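You operate a simulated robot arm through the tools that you are given. There is no shell and no other tool. Be economical: measure what you need, move in short steps, check, and stop when the job is done.

You are at the controls of a simulated robot arm. One attempt, no reset.

## Task
Move the leaves to bucket 4; pour their water into the zinc vase.
Fine: the green leaves in the white vase; shake the water off them on the way; put the white vase back; nothing spilt. Set down upright: white vase.

The check looks at the end state, three seconds after you hand in, the way a careful person would. Anything else that was tipped, shoved, dropped, spilled or broken makes it a failure.

## Robot
A 7-joint arm with a fingered hand, fixed in place. Base frame: the origin is at the foot of the arm, x ahead of it, y to its left, z up; the work surface is at about z = 450. Lengths are in mm, angles in rad, forces in N, time in s.
Its first joint turns from -2.897 to 2.897 rad. Payload 4.7 kg.
Tool frame: the origin (TCP) lies between the finger pads and is the grasp point; the fingertips stand 36 mm ahead of it; z points along the fingers, y is the line along which they close. Largest opening 120 mm; the body of the gripper starts 42 mm behind the TCP. The gripper is a hand of 5 fingers: y runs from the thumb to the fingers, the wrist lies at [-18, -122, -210] in the tool frame.
Orientation is that of the tool frame in the base frame, as [roll, pitch, yaw] about the fixed x, y, z axes, in that order (R = Rz(yaw) Ry(pitch) Rx(roll)). With the fingers straight down and the wrist toward the robot, the tool's x, y and z point along [0, 1, 0], [1, 0, 0] and [0, 0, -1] of the base frame.

## Interface
- The arm moves only by the tool play_rows. Its argument "deltas" is a list of rows, each an object of numbers (a shift or turn left out is 0): "x", "y", "z": the shift along the tool's x, y, z in mm; "wx", "wy", "wz": the turn, a rotation vector about the tool's x, y, z in rad. In form: [{"x": .., "y": .., "z": .., "wx": .., "wy": .., "wz": ..}, ...]. A call has 1 to 12 rows; each row is the pose to reach, as a shift and turn from the pose commanded when the call began, along the tool's axes at that moment. Each row takes 0.2 s and may step no farther than 50 mm and 0.15 rad from the row before; otherwise, the whole call is refused. Where a pose cannot be reached the arm comes as near as it can. A force on the tool above 40 N (or 10 N above the force at the start of the call, whichever is more), or a blocked arm, ends the call early, and 0.2 s more pass. In this call time passes only in rows, and 0.2 s behind the last. It gives the time, the measured TCP pose, the force on the tool (base axes), the opening and the grip force at its end, in the units of the frame above (readings bear some noise), with the torque about the TCP (base axes, N m) and any sound that the robot's microphone picked up, and new pictures: "pictures" is both (left out), scene, wrist or none.
- Cameras (640 x 400 px; columns grow to the right, rows downward): "scene" is fixed at [64.7, 505.2, 1237.8]; the picture's right is [-0.42, -0.91, 0.00], its down [-0.46, 0.21, -0.86] and it looks along [0.78, -0.36, -0.51] (base axes); focal length 324 px, centre (320, 200). "wrist" rides on the gripper at [73, -91, -143] in the tool frame; the picture's right is [-0.80, 0.28, -0.53], its down [-0.53, -0.73, 0.42] and it looks along [-0.27, 0.62, 0.74] (tool axes); focal length 234 px, centre (320, 200). There is no depth. A picture from a camera that has moved, and an enlarged one, comes with that camera's place and axes in the base frame and with its lens. The place of the scene camera against the robot may be out by one fixed shift of up to 18 mm in any direction.
- curl_fingers(index, middle, ring, little, thumb_bend, thumb_turn): sets how far each is bent, from 0 (flat) to 1 (curled in); at 0.3 the hand is open as for a grip, at 0.7 the pads meet at the TCP. One left out holds its place. A second passes; each finger stops where it meets its share of the squeeze, and holds until it gets a number again. It is the only way to open and close the hand. It gives what a move gives, with no picture; readings hold the bend of each and the force on index, middle, ring, little, thumb and palm. thumb_turn goes from beside the hand (0) to across from the fingers (1), as for a grip.
- zoom(camera, box): a new picture of the part [left, top, right, bottom] of that camera's present view, enlarged. It takes no simulated time.
- finish_job(): hands the job in; it is judged then, once.

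Go step by step. Nothing tells you positions but the pictures and the camera data: compare them with the known pose of the tool, close in by small moves and look again before you grip or let go. The budget is 120 turns and 200 pictures, counting those below and the enlarged ones. Unless the task says otherwise, let go and move clear before handing in, and close with one line.

The tools are called by a JSON object that holds its "method" and its "body". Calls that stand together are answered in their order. play_rows: Moves the arm, as the interface text tells. Its arguments: {"type":"object","properties":{"deltas":{"type":"array"},"pictures":{"type":"string","enum":["both","scene","wrist","none"]}},"required":["deltas"]} The other tools are called the same way: curl_fingers (index, middle, ring, little, thumb_bend, thumb_turn) moves the fingers one by one; zoom (camera, box) takes an enlarged picture of a part of a camera's view; finish_job () hands the job in.

At the start:

```text
clock: 0.0
tcp_pos: [662.3, -4.3, 1087.9]
ee_rot: [3.141, 0.001, 1.571]
wrist_force: [0.0, 0.6, -0.3]
wrist_torque: [0.02, -0.03, -0.01]
grip_width: 119.6
grasp_force: 0.0
shape: jaw
bend: [0.3, 0.3, 0.3, 0.3, 0.3, 0.98]
finger forces: [0.1, 0.1, 0.1, 0.0, 0.0, 0.1]
```

scene: 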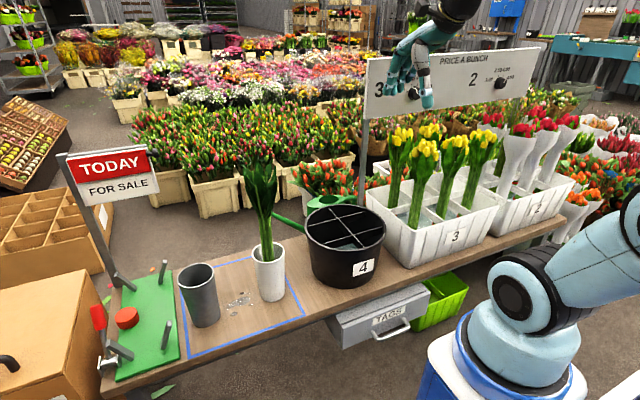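
wrist: 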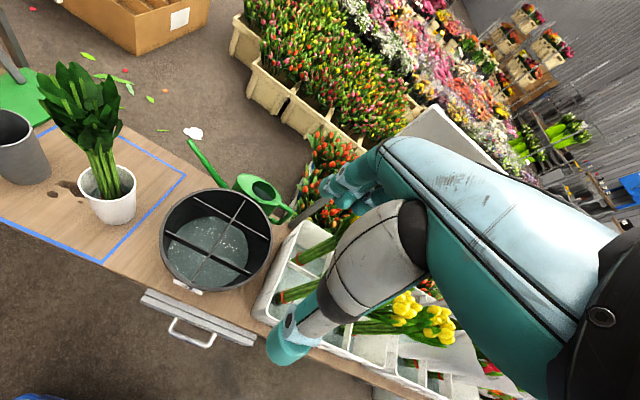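

I see the white vase with the green leaves, the zinc vase to its left and black bucket 4 to its right. I'll look closer before moving.

{"method": "zoom", "body": {"camera": "scene", "box": [160, 140, 400, 340]}}

{"method": "zoom", "body": {"camera": "wrist", "box": [0, 40, 320, 320]}}

```text
2.00 times, centred on (280, 240) of scene
camera zoom: at [64.7, 505.2, 1237.8], right [-0.42, -0.91, 0.0], down [-0.46, 0.21, -0.86], along [0.78, -0.36, -0.51], focal length 647 px, centre (400, 120)
```

zoom: 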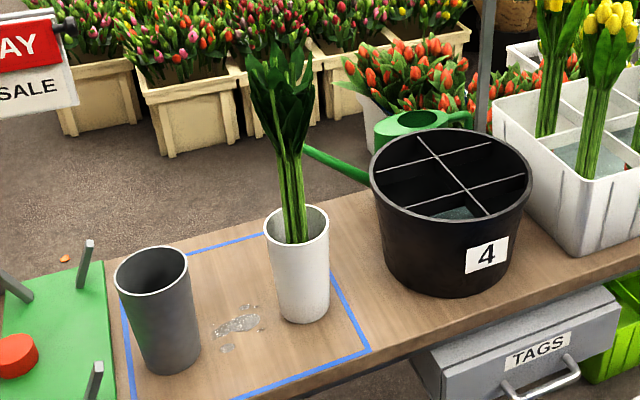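

```text
1.43 times, centred on (160, 180) of wrist
camera zoom: at [569.5, 67.5, 1230.9], right [0.28, -0.8, 0.53], down [-0.73, -0.53, -0.42], along [0.62, -0.27, -0.74], focal length 334 px, centre (549, 229)
```

zoom: 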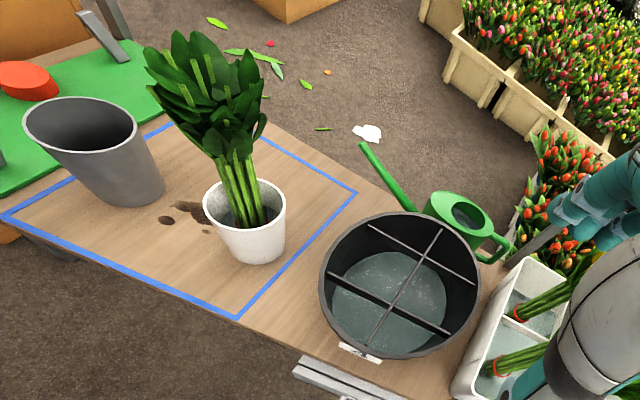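

The white vase appears to be near (780, 320), bucket 4 near (775, 68) and the zinc vase near (765, 515). I'll turn the hand horizontal, pointing diagonally toward the leaves, well above the table and clear of things.

{"method": "play_rows", "body": {"deltas": [{"x": 17, "z": 10, "wx": -0.051, "wy": 0.1236, "wz": 0.051}, {"x": 34, "z": 20, "wx": -0.102, "wy": 0.247, "wz": 0.102}, {"x": 51, "z": 30, "wx": -0.153, "wy": 0.371, "wz": 0.153}, {"x": 68, "z": 40, "wx": -0.205, "wy": 0.494, "wz": 0.205}, {"x": 85, "z": 50, "wx": -0.256, "wy": 0.618, "wz": 0.256}, {"x": 102, "z": 60, "wx": -0.307, "wy": 0.742, "wz": 0.307}, {"x": 119, "z": 70, "wx": -0.358, "wy": 0.865, "wz": 0.358}, {"x": 136, "z": 80, "wx": -0.409, "wy": 0.989, "wz": 0.409}, {"x": 153, "z": 90, "wx": -0.46, "wy": 1.112, "wz": 0.46}, {"x": 170, "z": 100, "wx": -0.512, "wy": 1.236, "wz": 0.512}, {"x": 187, "z": 110, "wx": -0.563, "wy": 1.359, "wz": 0.563}, {"x": 204, "z": 120, "wx": -0.614, "wy": 1.483, "wz": 0.614}]}}

```text
clock: 2.6
tcp_pos: [661.5, 197.9, 966.4]
ee_rot: [-0.303, -1.567, -2.055]
wrist_force: [-0.1, -0.9, 0.8]
wrist_torque: [-0.03, -0.02, 0.05]
grip_width: 120.1
grasp_force: 0.1
shape: jaw
bend: [0.3, 0.3, 0.3, 0.3, 0.3, 0.98]
finger forces: [0.0, 0.1, 0.0, 0.0, 0.1, 0.0]
out of reach, approached as far as the arm can: row 9
camera wrist: at [493.9, 161.1, 1038.3], right [-0.17, -0.57, -0.81], down [-0.22, 0.82, -0.53], along [0.96, 0.08, -0.26], focal length 234 px, centre (320, 200)
```

scene: 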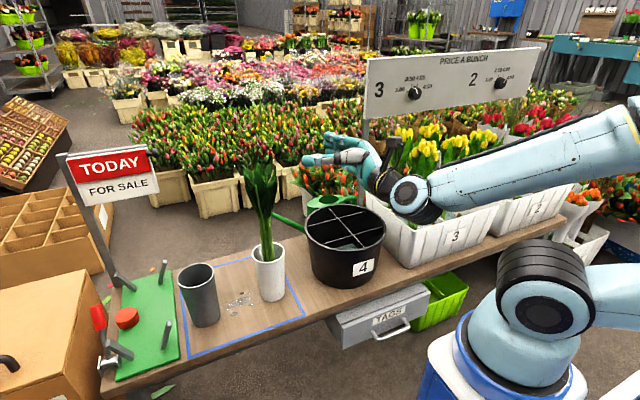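
wrist: 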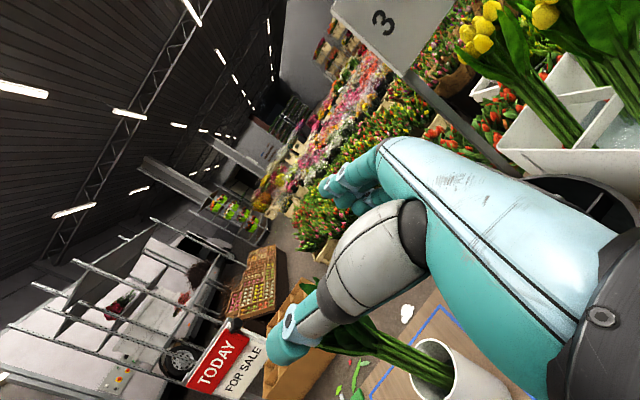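

The hand is level, with the fingers to the right of the leaves and the thumb to the left. I'll lower it to stem height (about z = 705), still about 140 mm short of the stems.

{"method": "play_rows", "body": {"deltas": [{"x": -30}, {"x": -65}, {"x": -100}, {"x": -135}, {"x": -170}, {"x": -205}, {"x": -235, "y": 2, "z": 12}, {"x": -261, "y": 2.5, "z": 25}]}}

{"method": "zoom", "body": {"camera": "scene", "box": [200, 120, 440, 320]}}

```text
clock: 4.4
tcp_pos: [681.6, 215.4, 706.6]
ee_rot: [-0.06, -1.568, -2.295]
wrist_force: [0.4, 0.4, -0.4]
wrist_torque: [0.02, -0.01, -0.03]
grip_width: 119.9
grasp_force: 0.0
shape: jaw
bend: [0.3, 0.3, 0.3, 0.3, 0.3, 0.98]
finger forces: [0.0, 0.0, 0.0, 0.0, 0.1, 0.0]
camera wrist: at [514.4, 177.9, 778.0], right [-0.17, -0.57, -0.8], down [-0.22, 0.82, -0.53], along [0.96, 0.08, -0.26], focal length 234 px, centre (320, 200)
```

scene: 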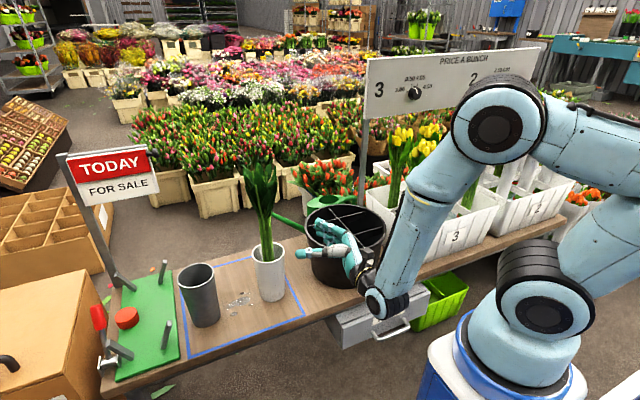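
wrist: 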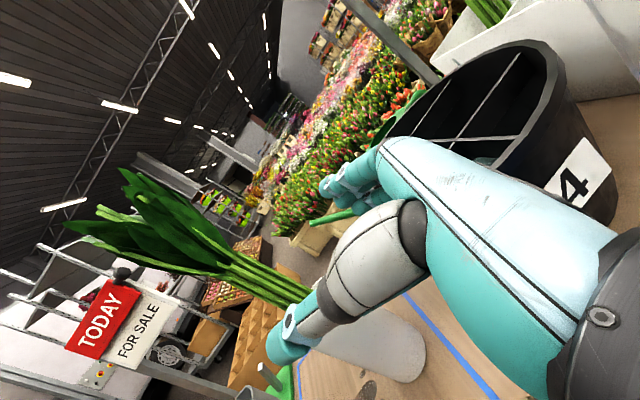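

```text
2.00 times, centred on (320, 220) of scene
camera zoom: at [64.7, 505.2, 1237.8], right [-0.42, -0.91, 0.0], down [-0.46, 0.21, -0.86], along [0.78, -0.36, -0.51], focal length 647 px, centre (320, 160)
```

zoom: 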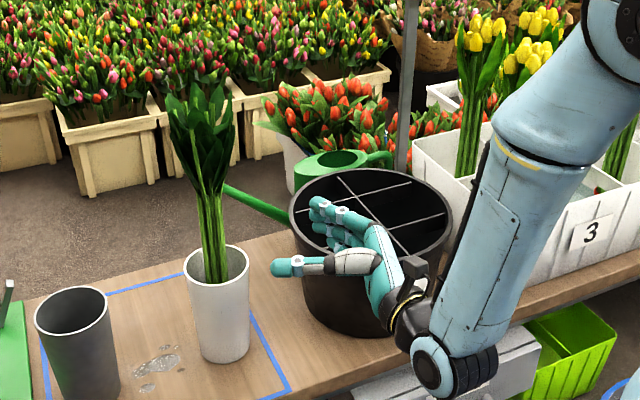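

The stem bundle works out at about (780, 315) at this height, straight ahead of the hand. I'll move 100 mm forward and look again.

{"method": "play_rows", "body": {"deltas": [{"z": 25}, {"z": 50}, {"z": 75}, {"z": 100}]}}

{"method": "zoom", "body": {"camera": "scene", "box": [200, 150, 380, 300]}}

```text
clock: 5.4
tcp_pos: [754.1, 286.6, 705.3]
ee_rot: [-0.299, -1.569, -2.06]
wrist_force: [0.6, 0.2, 0.3]
wrist_torque: [-0.02, 0.03, 0.01]
grip_width: 119.9
grasp_force: 0.0
shape: jaw
bend: [0.3, 0.3, 0.3, 0.3, 0.3, 0.98]
finger forces: [0.0, 0.0, 0.0, 0.0, 0.0, 0.1]
camera wrist: at [586.4, 249.4, 777.3], right [-0.17, -0.57, -0.8], down [-0.22, 0.82, -0.53], along [0.96, 0.08, -0.27], focal length 234 px, centre (320, 200)
```

scene: 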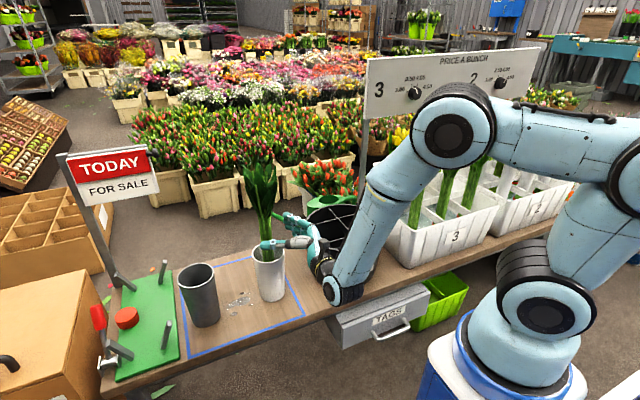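
wrist: 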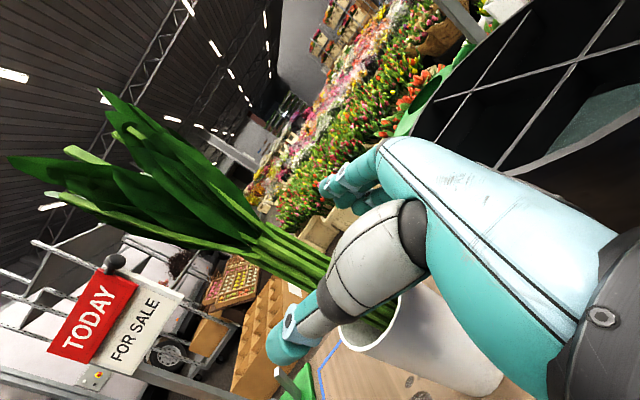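

```text
2.67 times, centred on (290, 225) of scene
camera zoom: at [64.7, 505.2, 1237.8], right [-0.42, -0.91, 0.0], down [-0.46, 0.21, -0.86], along [0.78, -0.36, -0.51], focal length 863 px, centre (400, 133)
```

zoom: 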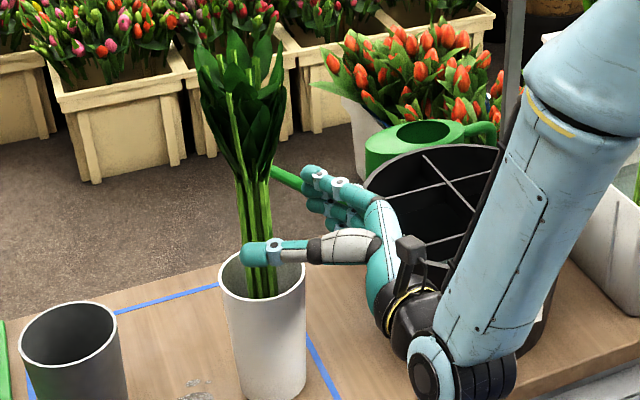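

The stems now lie between the thumb and fingers. I'll go 42 mm further and 5 mm toward the thumb side to centre them.

{"method": "play_rows", "body": {"deltas": [{"z": 21, "y": -3}, {"z": 42, "y": -5}]}}

{"method": "zoom", "body": {"camera": "scene", "box": [200, 150, 380, 300]}}

```text
clock: 6.0
tcp_pos: [778.8, 319.2, 708.2]
ee_rot: [2.94, -1.57, 0.985]
wrist_force: [0.3, -0.8, 0.0]
wrist_torque: [-0.02, -0.02, 0.02]
grip_width: 119.8
grasp_force: 0.0
shape: jaw
bend: [0.3, 0.3, 0.3, 0.3, 0.3, 0.98]
finger forces: [0.0, 0.0, 0.1, 0.0, 0.0, 0.1]
camera wrist: at [611.8, 282.2, 779.9], right [-0.17, -0.57, -0.8], down [-0.22, 0.82, -0.53], along [0.96, 0.08, -0.27], focal length 234 px, centre (320, 200)
```

scene: 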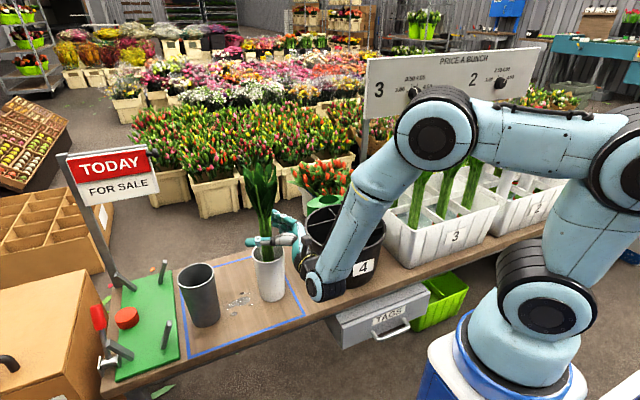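
wrist: 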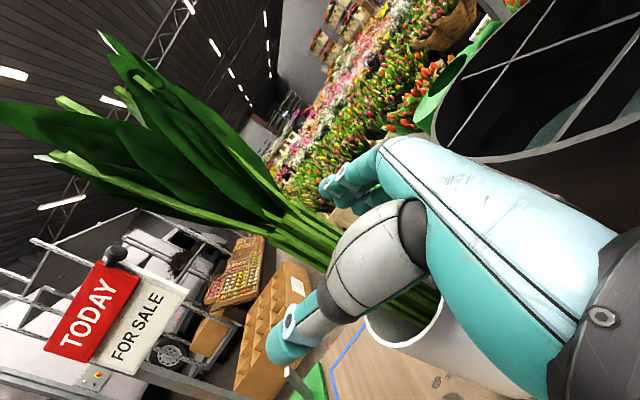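

```text
2.67 times, centred on (290, 225) of scene
camera zoom: at [64.7, 505.2, 1237.8], right [-0.42, -0.91, 0.0], down [-0.46, 0.21, -0.86], along [0.78, -0.36, -0.51], focal length 863 px, centre (400, 133)
```

zoom: 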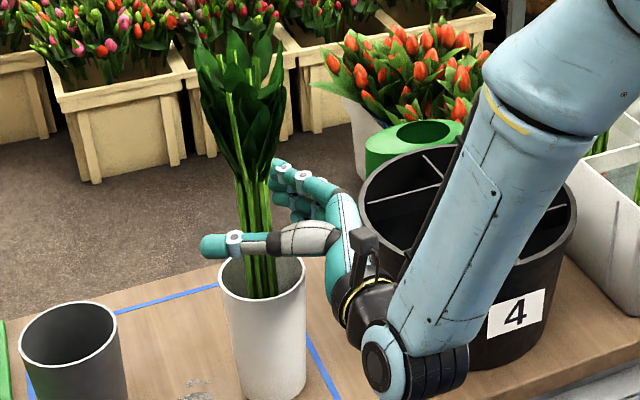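

The stems look centred between thumb and fingers. I'll close gently.

{"method": "curl_fingers", "body": {"index": 0.5, "middle": 0.5, "ring": 0.5, "little": 0.5, "thumb_bend": 0.5, "thumb_turn": 1}}

{"method": "zoom", "body": {"camera": "scene", "box": [200, 150, 380, 300]}}

```text
clock: 7.0
tcp_pos: [779.8, 318.8, 707.9]
ee_rot: [2.341, -1.57, 1.585]
wrist_force: [0.1, -0.5, 0.2]
wrist_torque: [-0.04, 0.01, 0.02]
grip_width: 63.4
grasp_force: 0.1
shape: fingers
bend: [0.5, 0.5, 0.5, 0.5, 0.5, 1.0]
finger forces: [0.0, 0.0, 0.1, 0.0, 0.1, 0.0]
```

```text
2.67 times, centred on (290, 225) of scene
camera zoom: at [64.7, 505.2, 1237.8], right [-0.42, -0.91, 0.0], down [-0.46, 0.21, -0.86], along [0.78, -0.36, -0.51], focal length 863 px, centre (400, 133)
```

zoom: 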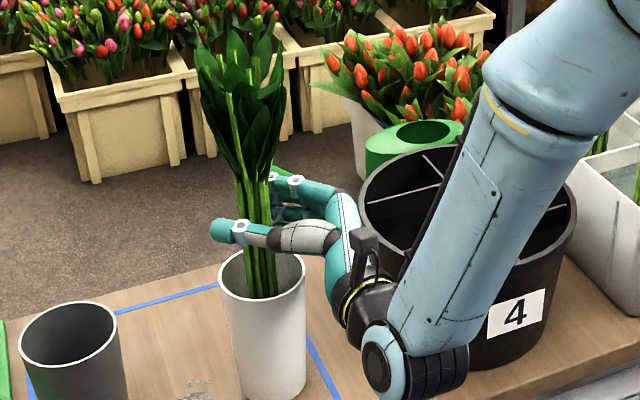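

{"method": "curl_fingers", "body": {"index": 0.7, "middle": 0.7, "ring": 0.7, "little": 0.7, "thumb_bend": 0.7}}

{"method": "zoom", "body": {"camera": "scene", "box": [200, 150, 380, 300]}}

{"method": "zoom", "body": {"camera": "wrist", "box": [200, 120, 520, 400]}}

```text
clock: 8.0
tcp_pos: [779.6, 318.8, 708.5]
ee_rot: [-2.274, -1.57, -0.081]
wrist_force: [1.6, -0.6, 0.1]
wrist_torque: [-0.3, -0.32, -0.02]
grip_width: 32.3
grasp_force: 18.4
shape: fingers
bend: [0.65, 0.67, 0.66, 0.66, 0.59, 1.0]
finger forces: [4.9, 3.0, 4.0, 6.3, 17.8, 0.0]
```

```text
2.67 times, centred on (290, 225) of scene
camera zoom: at [64.7, 505.2, 1237.8], right [-0.42, -0.91, 0.0], down [-0.46, 0.21, -0.86], along [0.78, -0.36, -0.51], focal length 863 px, centre (400, 133)
```

zoom: 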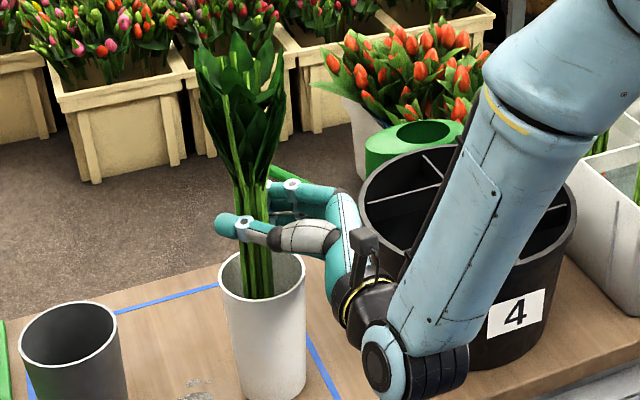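

```text
1.43 times, centred on (360, 260) of wrist
camera zoom: at [611.7, 282.2, 779.8], right [-0.17, -0.57, -0.8], down [-0.22, 0.82, -0.53], along [0.96, 0.08, -0.27], focal length 334 px, centre (263, 114)
```

zoom: 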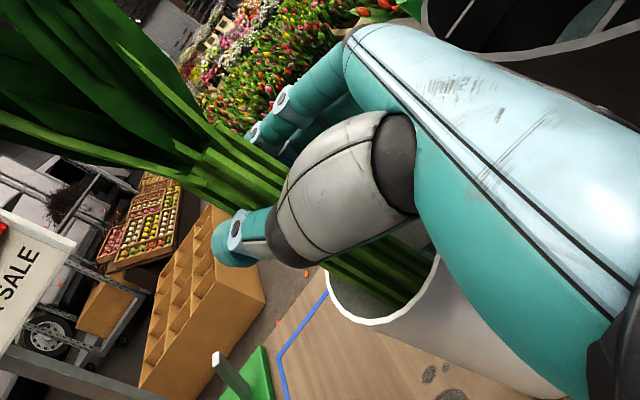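

The stems are gripped at about 18 N. I'll lift slowly and straight up, then check that the vase stays put.

{"method": "play_rows", "body": {"deltas": [{"x": 15}, {"x": 30}, {"x": 45}, {"x": 60}, {"x": 75}, {"x": 90}, {"x": 105}, {"x": 120}]}}

{"method": "zoom", "body": {"camera": "scene", "box": [180, 100, 420, 320]}}

```text
clock: 9.8
tcp_pos: [778.4, 320.1, 826.7]
ee_rot: [1.783, -1.569, 2.143]
wrist_force: [1.2, -0.5, -1.3]
wrist_torque: [-0.16, -0.23, -0.02]
grip_width: 32.1
grasp_force: 17.0
shape: fingers
bend: [0.65, 0.67, 0.66, 0.67, 0.59, 1.0]
finger forces: [5.3, 2.7, 3.7, 4.8, 16.9, 0.1]
camera wrist: at [611.4, 282.8, 897.9], right [-0.17, -0.57, -0.8], down [-0.22, 0.82, -0.53], along [0.96, 0.08, -0.27], focal length 234 px, centre (320, 200)
```

scene: 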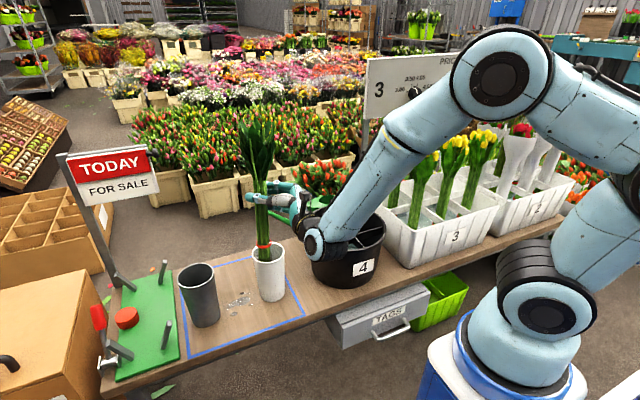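
wrist: 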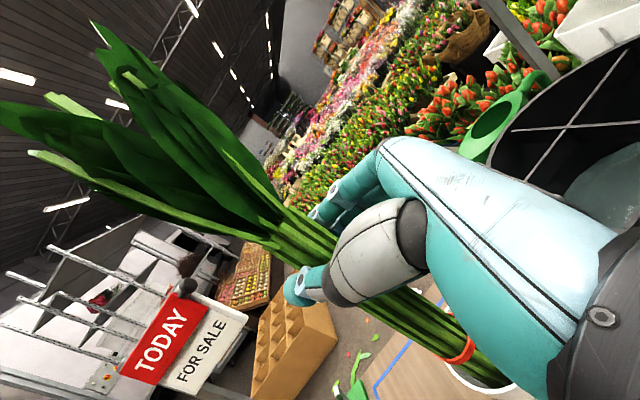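

```text
1.82 times, centred on (300, 210) of scene
camera zoom: at [64.7, 505.2, 1237.8], right [-0.42, -0.91, 0.0], down [-0.46, 0.21, -0.86], along [0.78, -0.36, -0.51], focal length 588 px, centre (356, 182)
```

zoom: 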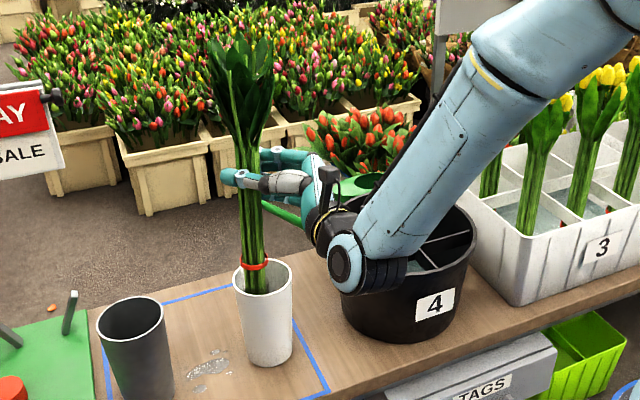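

The bundle came up cleanly with its red tie, and the stem ends are still inside the vase mouth. I'll shake it up and down here so the drips fall back into the vase.

{"method": "play_rows", "body": {"deltas": [{"x": 20}, {"x": 35}, {"x": 5}, {"x": 35}, {"x": 5}, {"x": 35}, {"x": 5}, {"x": 35}, {"x": 5}, {"x": 35}, {"x": 20}, {"x": 20}]}}

{"method": "zoom", "body": {"camera": "scene", "box": [220, 170, 340, 310]}}

```text
clock: 12.4
tcp_pos: [779.0, 317.4, 845.4]
ee_rot: [-2.282, -1.57, -0.075]
wrist_force: [1.0, -0.4, -2.2]
wrist_torque: [-0.24, -0.27, -0.02]
grip_width: 31.8
grasp_force: 16.6
shape: fingers
bend: [0.65, 0.67, 0.66, 0.67, 0.59, 1.0]
finger forces: [5.0, 2.6, 4.1, 5.4, 17.0, 0.1]
camera wrist: at [611.0, 281.4, 917.1], right [-0.17, -0.57, -0.8], down [-0.22, 0.82, -0.53], along [0.96, 0.08, -0.27], focal length 234 px, centre (320, 200)
```

scene: 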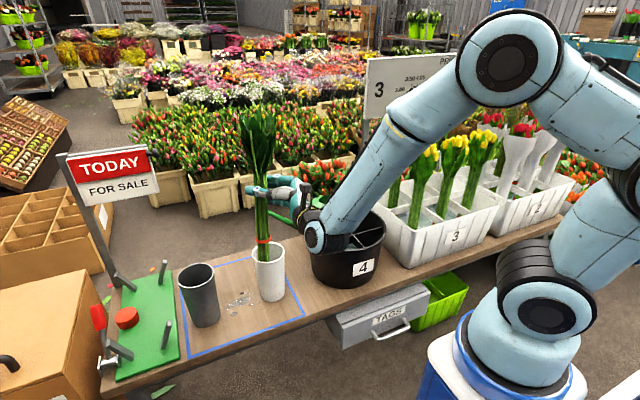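
wrist: 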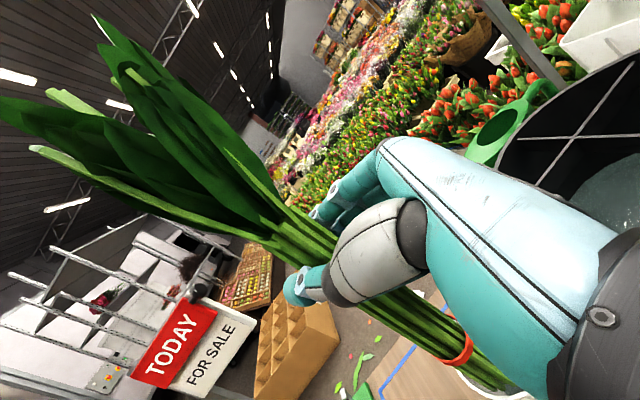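

```text
2.86 times, centred on (280, 240) of scene
camera zoom: at [64.7, 505.2, 1237.8], right [-0.42, -0.91, 0.0], down [-0.46, 0.21, -0.86], along [0.78, -0.36, -0.51], focal length 924 px, centre (434, 86)
```

zoom: 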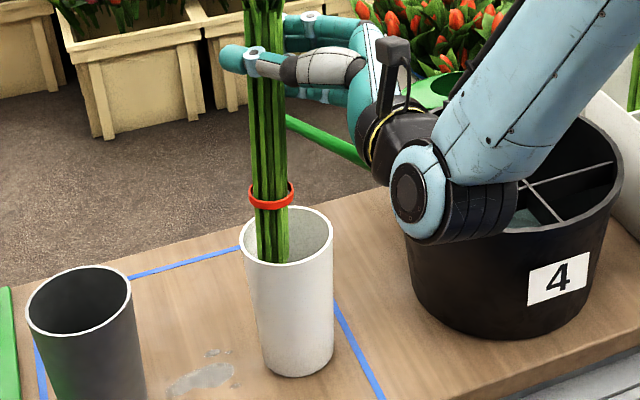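

Next I lift the stem ends just above the rim, still over the vase, and pause to see whether anything drips.

{"method": "play_rows", "body": {"deltas": [{"x": 20}, {"x": 40}, {"x": 55}, {"x": 55}, {"x": 55}]}}

{"method": "zoom", "body": {"camera": "scene", "box": [220, 170, 340, 310]}}

```text
clock: 13.6
tcp_pos: [777.9, 320.3, 902.6]
ee_rot: [0.864, -1.57, 3.062]
wrist_force: [1.6, 0.1, -2.0]
wrist_torque: [-0.03, 0.03, -0.03]
grip_width: 31.9
grasp_force: 15.5
shape: fingers
bend: [0.64, 0.68, 0.67, 0.68, 0.6, 1.0]
finger forces: [6.7, 2.5, 3.0, 2.6, 15.6, 0.0]
camera wrist: at [609.8, 283.6, 974.7], right [-0.17, -0.57, -0.8], down [-0.22, 0.82, -0.53], along [0.96, 0.08, -0.27], focal length 234 px, centre (320, 200)
```

scene: 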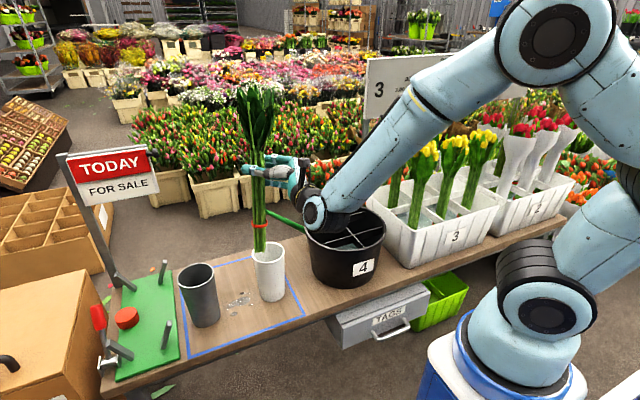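
wrist: 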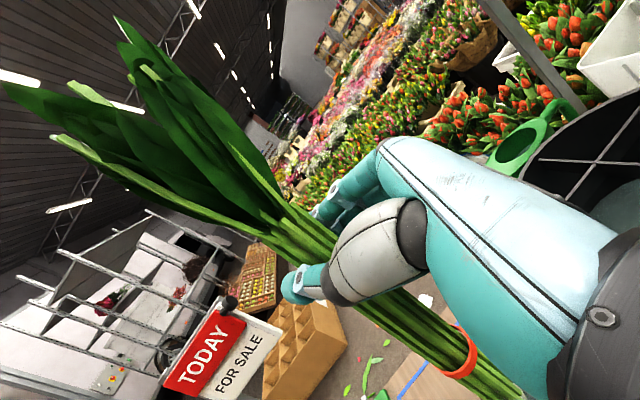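

```text
2.86 times, centred on (280, 240) of scene
camera zoom: at [64.7, 505.2, 1237.8], right [-0.42, -0.91, 0.0], down [-0.46, 0.21, -0.86], along [0.78, -0.36, -0.51], focal length 924 px, centre (434, 86)
```

zoom: 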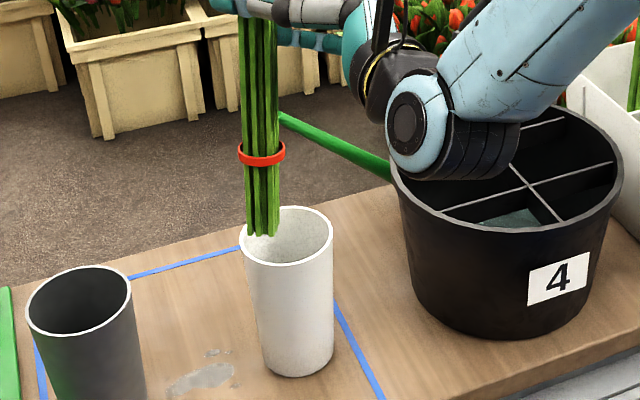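

The stem ends are just above the rim and within it, though slightly left of the vase centre. I'll centre them, shake again over the vase, then rise for the trip.

{"method": "play_rows", "body": {"deltas": [{"x": 5, "y": 7, "z": -7}, {"x": 8, "y": 13, "z": -13}, {"x": 45, "y": 13, "z": -13}, {"x": 8, "y": 13, "z": -13}, {"x": 45, "y": 13, "z": -13}, {"x": 8, "y": 13, "z": -13}, {"x": 45, "y": 13, "z": -13}, {"x": 8, "y": 13, "z": -13}, {"x": 40, "y": 13, "z": -13}, {"x": 55, "y": 13, "z": -13}, {"x": 55, "y": 13, "z": -13}, {"x": 55, "y": 13, "z": -13}]}}

{"method": "zoom", "body": {"camera": "scene", "box": [220, 150, 400, 310]}}

```text
clock: 16.2
tcp_pos: [778.0, 299.6, 958.5]
ee_rot: [-1.162, -1.57, -1.195]
wrist_force: [0.4, 0.3, -2.3]
wrist_torque: [-0.03, 0.01, 0.01]
grip_width: 31.9
grasp_force: 15.3
shape: fingers
bend: [0.64, 0.68, 0.67, 0.68, 0.6, 1.0]
finger forces: [6.9, 2.4, 2.8, 2.5, 15.2, 0.0]
camera wrist: at [610.9, 263.2, 1030.6], right [-0.17, -0.57, -0.8], down [-0.22, 0.82, -0.53], along [0.96, 0.08, -0.27], focal length 234 px, centre (320, 200)
```

scene: 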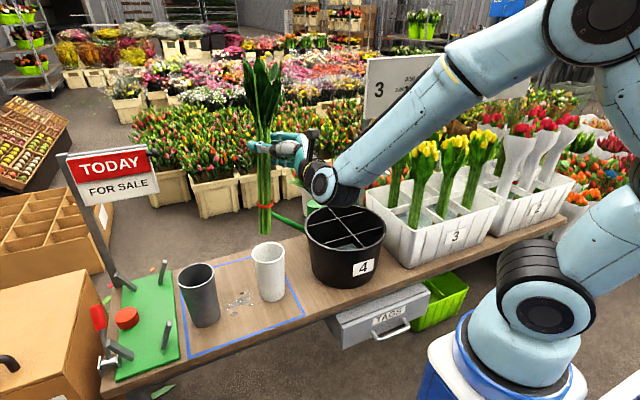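
wrist: 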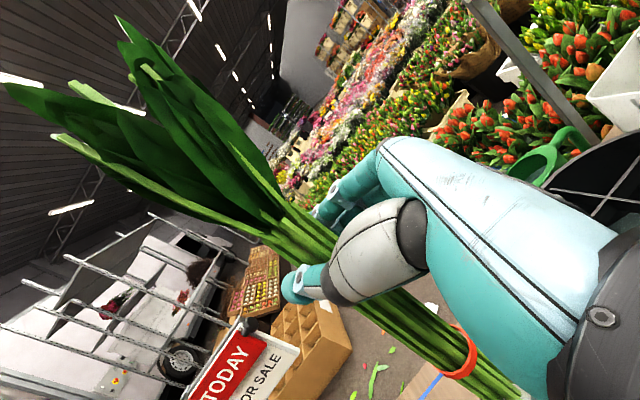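

```text
2.50 times, centred on (310, 230) of scene
camera zoom: at [64.7, 505.2, 1237.8], right [-0.42, -0.91, 0.0], down [-0.46, 0.21, -0.86], along [0.78, -0.36, -0.51], focal length 809 px, centre (345, 125)
```

zoom: 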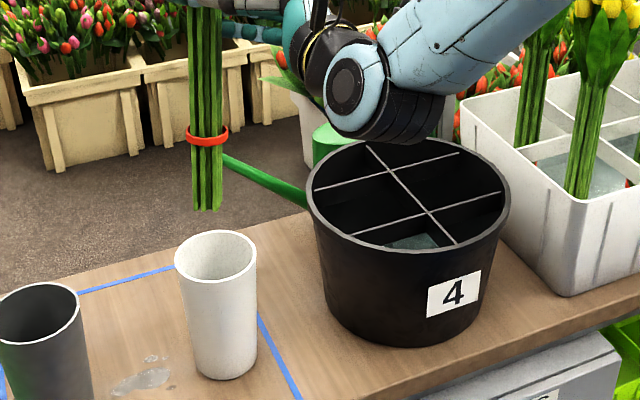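

No drops fell outside and the vase is undisturbed. I'll carry the bundle over to the middle-left compartment of bucket 4, staying high.

{"method": "play_rows", "body": {"deltas": [{"y": 14, "z": -11}, {"y": 35, "z": -28}, {"y": 56, "z": -45}, {"y": 77, "z": -61}, {"y": 98, "z": -78}, {"y": 119, "z": -95}, {"y": 140, "z": -112}, {"y": 158, "z": -126}, {"y": 168, "z": -134}, {"y": 168, "z": -134}]}}

{"method": "zoom", "body": {"camera": "scene", "box": [220, 120, 420, 310]}}

```text
clock: 18.4
tcp_pos: [803.4, 85.7, 957.4]
ee_rot: [2.372, -1.57, 1.555]
wrist_force: [-0.6, 0.0, -1.6]
wrist_torque: [0.0, 0.02, 0.0]
grip_width: 31.5
grasp_force: 14.9
shape: fingers
bend: [0.64, 0.68, 0.67, 0.68, 0.61, 1.0]
finger forces: [7.0, 2.5, 2.8, 2.6, 15.1, 0.1]
camera wrist: at [636.0, 50.7, 1028.8], right [-0.17, -0.57, -0.8], down [-0.22, 0.82, -0.53], along [0.96, 0.08, -0.27], focal length 234 px, centre (320, 200)
```

scene: 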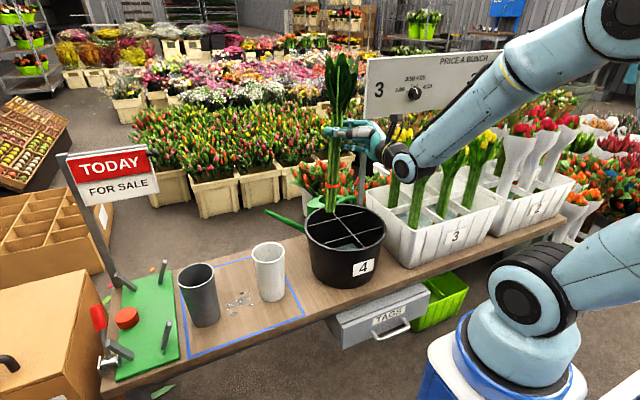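
wrist: 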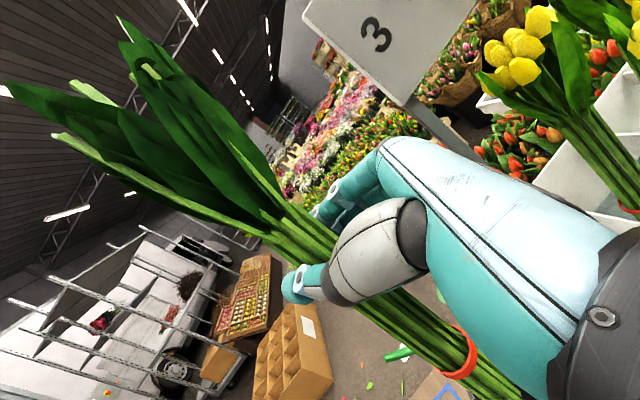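

```text
2.11 times, centred on (320, 215) of scene
camera zoom: at [64.7, 505.2, 1237.8], right [-0.42, -0.91, 0.0], down [-0.46, 0.21, -0.86], along [0.78, -0.36, -0.51], focal length 681 px, centre (320, 168)
```

zoom: 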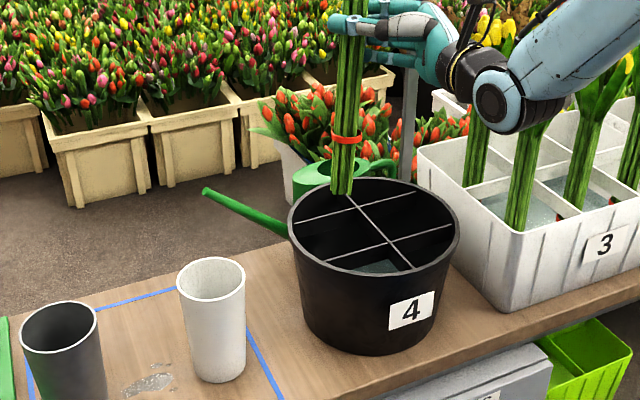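

The stem ends are above the cell and should arrive at its centre when lowered. I'll go down to rim level and check.

{"method": "play_rows", "body": {"deltas": [{"x": -25}, {"x": -50}, {"x": -75}, {"x": -85}], "pictures": "none"}}

{"method": "zoom", "body": {"camera": "scene", "box": [280, 150, 400, 300]}}

```text
clock: 19.4
tcp_pos: [802.8, 88.6, 872.4]
ee_rot: [-0.342, -1.57, -2.013]
wrist_force: [0.3, 0.7, -2.0]
wrist_torque: [-0.03, -0.02, 0.01]
grip_width: 31.6
grasp_force: 14.5
shape: fingers
bend: [0.64, 0.68, 0.67, 0.68, 0.61, 1.0]
finger forces: [7.0, 2.4, 2.8, 2.5, 15.0, 0.1]
```

```text
2.67 times, centred on (340, 225) of scene
camera zoom: at [64.7, 505.2, 1237.8], right [-0.42, -0.91, 0.0], down [-0.46, 0.21, -0.86], along [0.78, -0.36, -0.51], focal length 863 px, centre (267, 133)
```

zoom: 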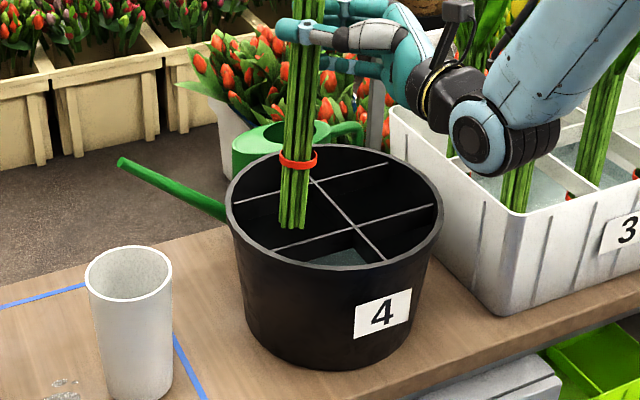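

The stem ends are entering the middle-left cell. I'll continue down in steps.

{"method": "play_rows", "body": {"deltas": [{"x": -15}, {"x": -30}, {"x": -45}, {"x": -60}], "pictures": "none"}}

{"method": "zoom", "body": {"camera": "scene", "box": [280, 150, 400, 300]}}

```text
clock: 20.4
tcp_pos: [803.2, 87.4, 812.7]
ee_rot: [-0.191, -1.57, -2.165]
wrist_force: [0.5, 0.6, -1.1]
wrist_torque: [-0.04, 0.02, -0.01]
grip_width: 31.3
grasp_force: 14.3
shape: fingers
bend: [0.64, 0.68, 0.67, 0.68, 0.61, 1.0]
finger forces: [7.0, 2.6, 2.8, 2.3, 14.9, 0.1]
```

```text
2.67 times, centred on (340, 225) of scene
camera zoom: at [64.7, 505.2, 1237.8], right [-0.42, -0.91, 0.0], down [-0.46, 0.21, -0.86], along [0.78, -0.36, -0.51], focal length 863 px, centre (267, 133)
```

zoom: 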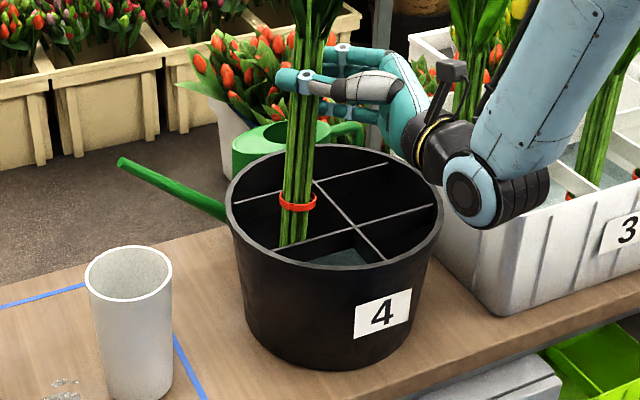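

The stems are now inside the middle-left cell, behind the front divider. I'll continue down.

{"method": "play_rows", "body": {"deltas": [{"x": -15}, {"x": -30}, {"x": -45}, {"x": -60}], "pictures": "none"}}

{"method": "zoom", "body": {"camera": "scene", "box": [280, 150, 440, 310]}}

```text
clock: 21.4
tcp_pos: [800.1, 87.8, 752.3]
ee_rot: [0.05, -1.569, -2.406]
wrist_force: [-0.8, 0.6, -2.5]
wrist_torque: [0.01, 0.03, -0.04]
grip_width: 31.5
grasp_force: 14.8
shape: fingers
bend: [0.64, 0.68, 0.67, 0.69, 0.61, 1.0]
finger forces: [7.0, 2.5, 2.7, 2.5, 15.0, 0.0]
```

```text
2.50 times, centred on (360, 230) of scene
camera zoom: at [64.7, 505.2, 1237.8], right [-0.42, -0.91, 0.0], down [-0.46, 0.21, -0.86], along [0.78, -0.36, -0.51], focal length 809 px, centre (220, 125)
```

zoom: 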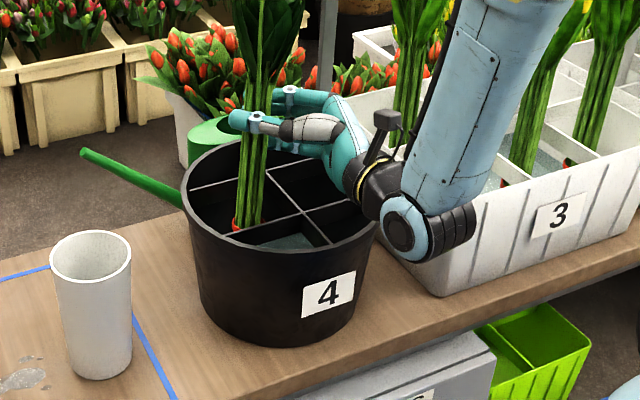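

Still free, with no contact force. I'll go the last 35 mm down.

{"method": "play_rows", "body": {"deltas": [{"x": -10}, {"x": -20}, {"x": -30}, {"x": -36}]}}

{"method": "zoom", "body": {"camera": "scene", "box": [280, 150, 440, 310]}}

```text
clock: 22.4
tcp_pos: [801.8, 86.7, 713.5]
ee_rot: [-1.563, -1.57, -0.793]
wrist_force: [-0.5, 0.3, -1.6]
wrist_torque: [-0.02, -0.01, 0.03]
grip_width: 31.4
grasp_force: 14.9
shape: fingers
bend: [0.64, 0.68, 0.67, 0.69, 0.61, 1.0]
finger forces: [7.0, 2.5, 2.7, 2.5, 15.0, 0.0]
camera wrist: at [635.4, 50.0, 786.5], right [-0.17, -0.57, -0.8], down [-0.22, 0.82, -0.53], along [0.96, 0.08, -0.27], focal length 234 px, centre (320, 200)
```

scene: 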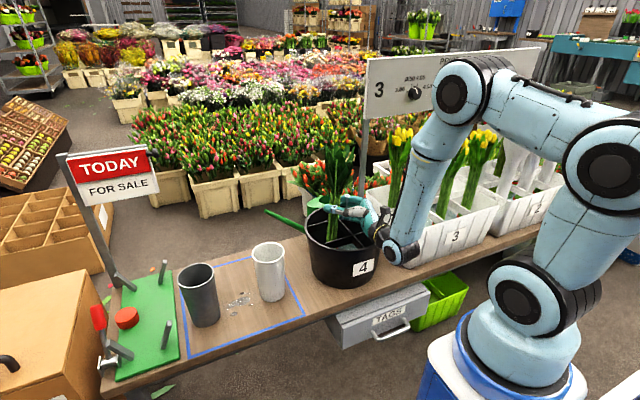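
wrist: 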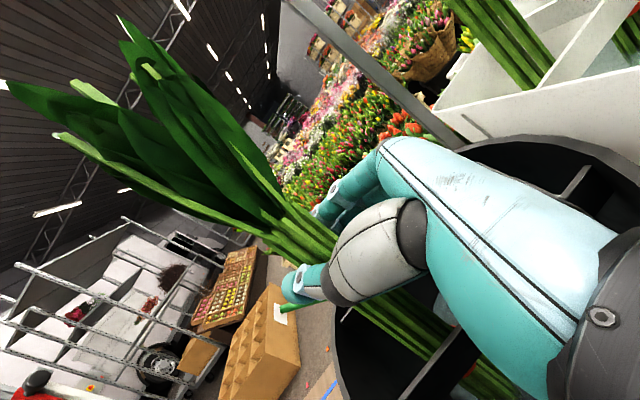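

```text
2.50 times, centred on (360, 230) of scene
camera zoom: at [64.7, 505.2, 1237.8], right [-0.42, -0.91, 0.0], down [-0.46, 0.21, -0.86], along [0.78, -0.36, -0.51], focal length 809 px, centre (220, 125)
```

zoom: 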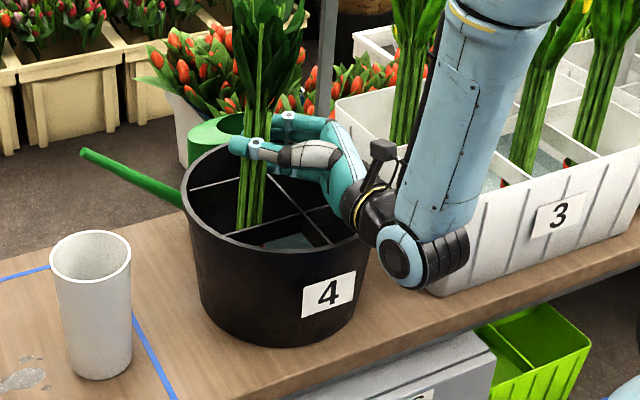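

The stems should be about at the bucket floor. I'll lower 8 mm more, then open the hand partly.

{"method": "play_rows", "body": {"deltas": [{"x": -4}, {"x": -8}], "pictures": "none"}}

{"method": "curl_fingers", "body": {"index": 0.5, "middle": 0.5, "ring": 0.5, "little": 0.5, "thumb_bend": 0.45}}

{"method": "zoom", "body": {"camera": "scene", "box": [280, 130, 420, 310]}}

{"method": "zoom", "body": {"camera": "wrist", "box": [0, 0, 640, 400]}}

```text
clock: 23.0
tcp_pos: [803.9, 86.2, 706.3]
ee_rot: [0.146, -1.568, -2.504]
wrist_force: [0.2, 0.4, -2.5]
wrist_torque: [-0.05, 0.02, 0.01]
grip_width: 31.6
grasp_force: 14.4
shape: fingers
bend: [0.64, 0.68, 0.67, 0.69, 0.61, 1.0]
finger forces: [7.0, 2.5, 2.7, 2.4, 15.0, 0.1]
```

```text
clock: 24.0
tcp_pos: [803.8, 86.9, 706.3]
ee_rot: [-1.109, -1.57, -1.247]
wrist_force: [-1.3, -0.1, 0.0]
wrist_torque: [0.0, 0.03, 0.01]
grip_width: 70.2
grasp_force: 0.3
shape: fingers
bend: [0.5, 0.5, 0.5, 0.5, 0.45, 0.99]
finger forces: [0.2, 0.1, 0.0, 0.1, 0.0, 0.0]
```

```text
2.22 times, centred on (350, 220) of scene
camera zoom: at [64.7, 505.2, 1237.8], right [-0.42, -0.91, 0.0], down [-0.46, 0.21, -0.86], along [0.78, -0.36, -0.51], focal length 719 px, centre (253, 156)
```

zoom: 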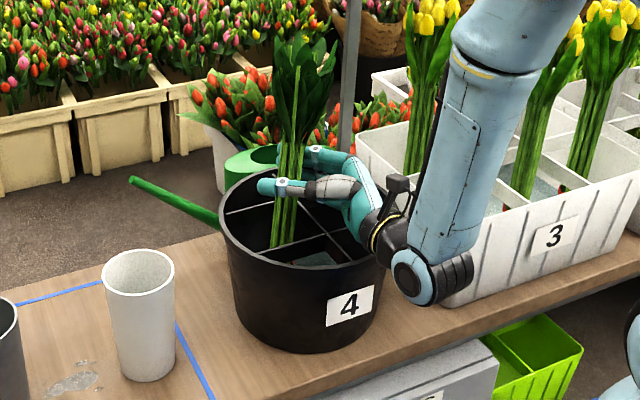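

```text
1.00 times, centred on (320, 200) of wrist (not enlarged: the box is as wide or as high as the picture)
camera zoom: at [635.8, 50.1, 778.9], right [-0.17, -0.57, -0.8], down [-0.22, 0.82, -0.53], along [0.96, 0.08, -0.27], focal length 234 px, centre (320, 200)
```

zoom: 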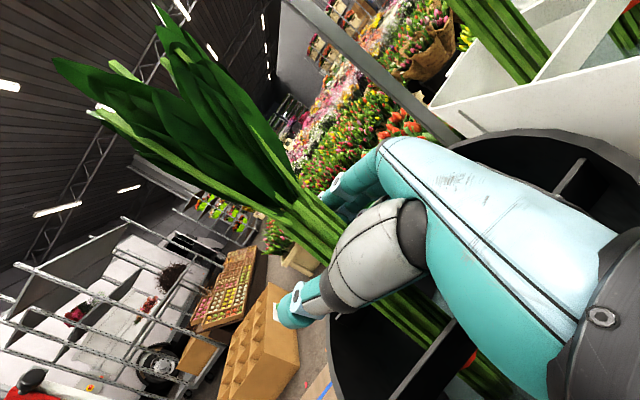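

The bundle stands in the cell, leaning slightly. I'll open fully and back straight out.

{"method": "curl_fingers", "body": {"index": 0.3, "middle": 0.3, "ring": 0.3, "little": 0.3, "thumb_bend": 0.3}}

{"method": "play_rows", "body": {"deltas": [{"z": -15}, {"z": -30}, {"z": -50}, {"z": -70}, {"z": -95}, {"z": -120}, {"z": -145}]}}

```text
clock: 25.0
tcp_pos: [802.9, 86.2, 707.5]
ee_rot: [-2.253, -1.569, -0.102]
wrist_force: [-0.3, -0.8, -0.1]
wrist_torque: [-0.02, 0.02, 0.0]
grip_width: 122.2
grasp_force: 0.2
shape: fingers
bend: [0.3, 0.3, 0.3, 0.3, 0.3, 0.98]
finger forces: [0.3, 0.0, 0.1, 0.0, 0.1, 0.0]
```

```text
clock: 26.6
tcp_pos: [698.8, -17.0, 709.4]
ee_rot: [1.004, -1.57, 2.921]
wrist_force: [0.1, 0.3, -0.2]
wrist_torque: [0.0, 0.01, -0.02]
grip_width: 122.2
grasp_force: 0.1
shape: fingers
bend: [0.3, 0.3, 0.3, 0.3, 0.3, 0.98]
finger forces: [0.1, 0.0, 0.0, 0.0, 0.0, 0.0]
camera wrist: at [531.6, -53.0, 780.0], right [-0.17, -0.57, -0.8], down [-0.22, 0.82, -0.53], along [0.96, 0.08, -0.27], focal length 234 px, centre (320, 200)
```

scene: 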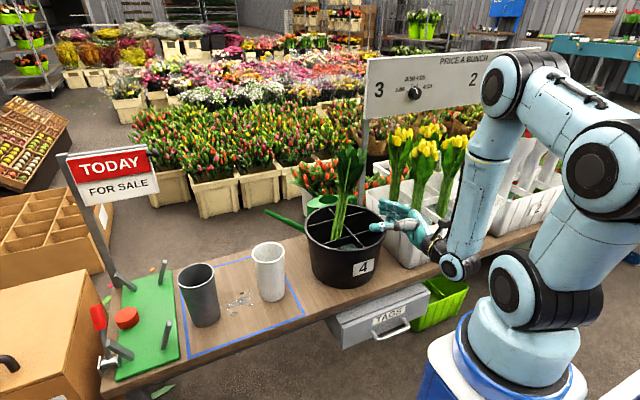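
wrist: 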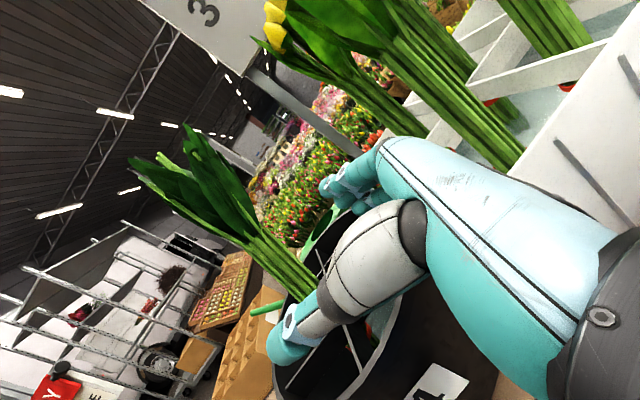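

The leaves stand steadily in bucket 4 and the hand is clear. I'll back off, rise and swing toward the white vase, turning the fingers to point straight ahead (+x).

{"method": "play_rows", "body": {"deltas": [{"x": 20, "z": -30}, {"x": 50, "z": -50}, {"x": 80, "z": -50, "y": -20}, {"x": 110, "z": -35, "y": -45, "wx": -0.05}, {"x": 141, "z": -15, "y": -75, "wx": -0.15}, {"x": 141, "z": 5, "y": -110, "wx": -0.25}, {"x": 141, "z": 25, "y": -145, "wx": -0.35}, {"x": 141, "z": 45, "y": -180, "wx": -0.45}, {"x": 141, "z": 60, "y": -210, "wx": -0.55}, {"x": 141, "z": 75, "y": -235, "wx": -0.65}, {"x": 141, "z": 83, "y": -252, "wx": -0.74}, {"x": 141, "z": 83, "y": -252, "wx": -0.785}]}}

```text
clock: 29.2
tcp_pos: [581.2, 222.9, 849.1]
ee_rot: [-2.625, -1.57, -0.516]
wrist_force: [-0.7, 0.0, -0.3]
wrist_torque: [-0.01, -0.02, 0.01]
grip_width: 122.5
grasp_force: 0.0
shape: fingers
bend: [0.3, 0.3, 0.3, 0.3, 0.3, 0.98]
finger forces: [0.2, 0.0, 0.0, 0.1, 0.0, 0.1]
camera wrist: at [436.8, 314.0, 921.0], right [-0.53, -0.28, -0.8], down [0.42, 0.73, -0.53], along [0.74, -0.62, -0.27], focal length 234 px, centre (320, 200)
```

scene: 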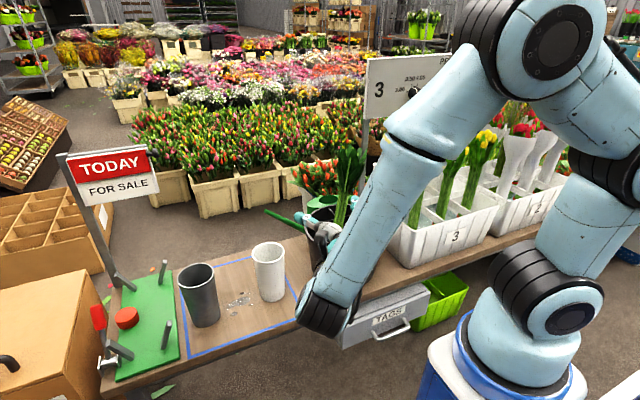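
wrist: 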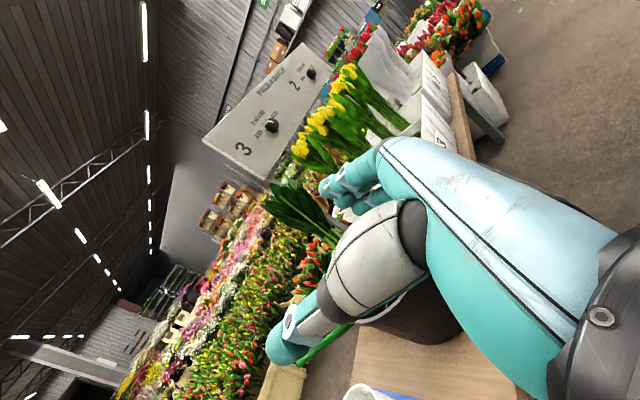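

Before gripping the vase I'll rehearse the pouring turn in free air above the vases, to make sure the arm can reach it.

{"method": "play_rows", "body": {"deltas": [{"y": -18, "z": 14, "wz": -0.14}, {"y": -36, "z": 28, "wz": -0.28}, {"y": -54, "z": 42, "wz": -0.42}, {"y": -72, "z": 56, "wz": -0.56}, {"y": -90, "z": 70, "wz": -0.7}, {"y": -108, "z": 84, "wz": -0.84}, {"y": -126, "z": 98, "wz": -0.98}, {"y": -144, "z": 112, "wz": -1.12}, {"y": -162, "z": 126, "wz": -1.26}, {"y": -180, "z": 140, "wz": -1.4}, {"y": -198, "z": 154, "wz": -1.54}, {"y": -210, "z": 165, "wz": -1.68}]}}

```text
clock: 31.8
tcp_pos: [745.5, 429.8, 848.3]
ee_rot: [1.57, 0.109, 1.569]
wrist_force: [0.6, 0.2, 0.4]
wrist_torque: [0.01, -0.02, -0.01]
grip_width: 122.4
grasp_force: 0.0
shape: fingers
bend: [0.3, 0.3, 0.3, 0.3, 0.3, 0.98]
finger forces: [0.0, 0.0, 0.0, 0.0, 0.1, 0.1]
camera wrist: at [601.1, 492.2, 748.9], right [-0.53, -0.77, 0.37], down [0.42, -0.61, -0.67], along [0.74, -0.2, 0.65], focal length 234 px, centre (320, 200)
```

scene: 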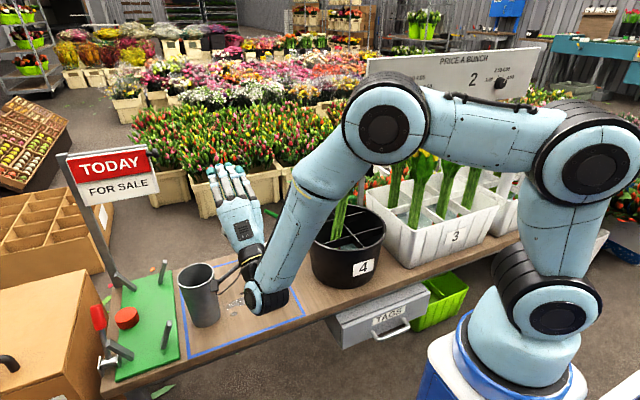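
wrist: 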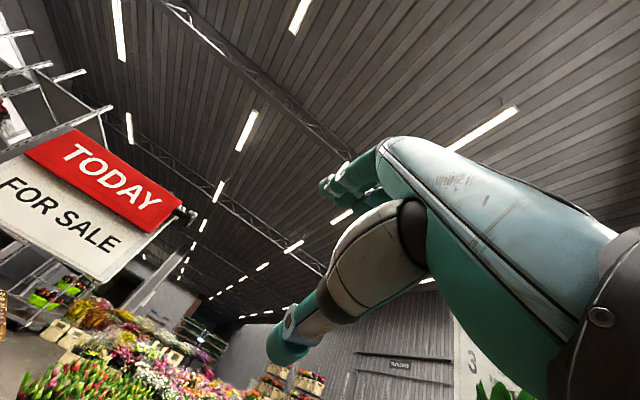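

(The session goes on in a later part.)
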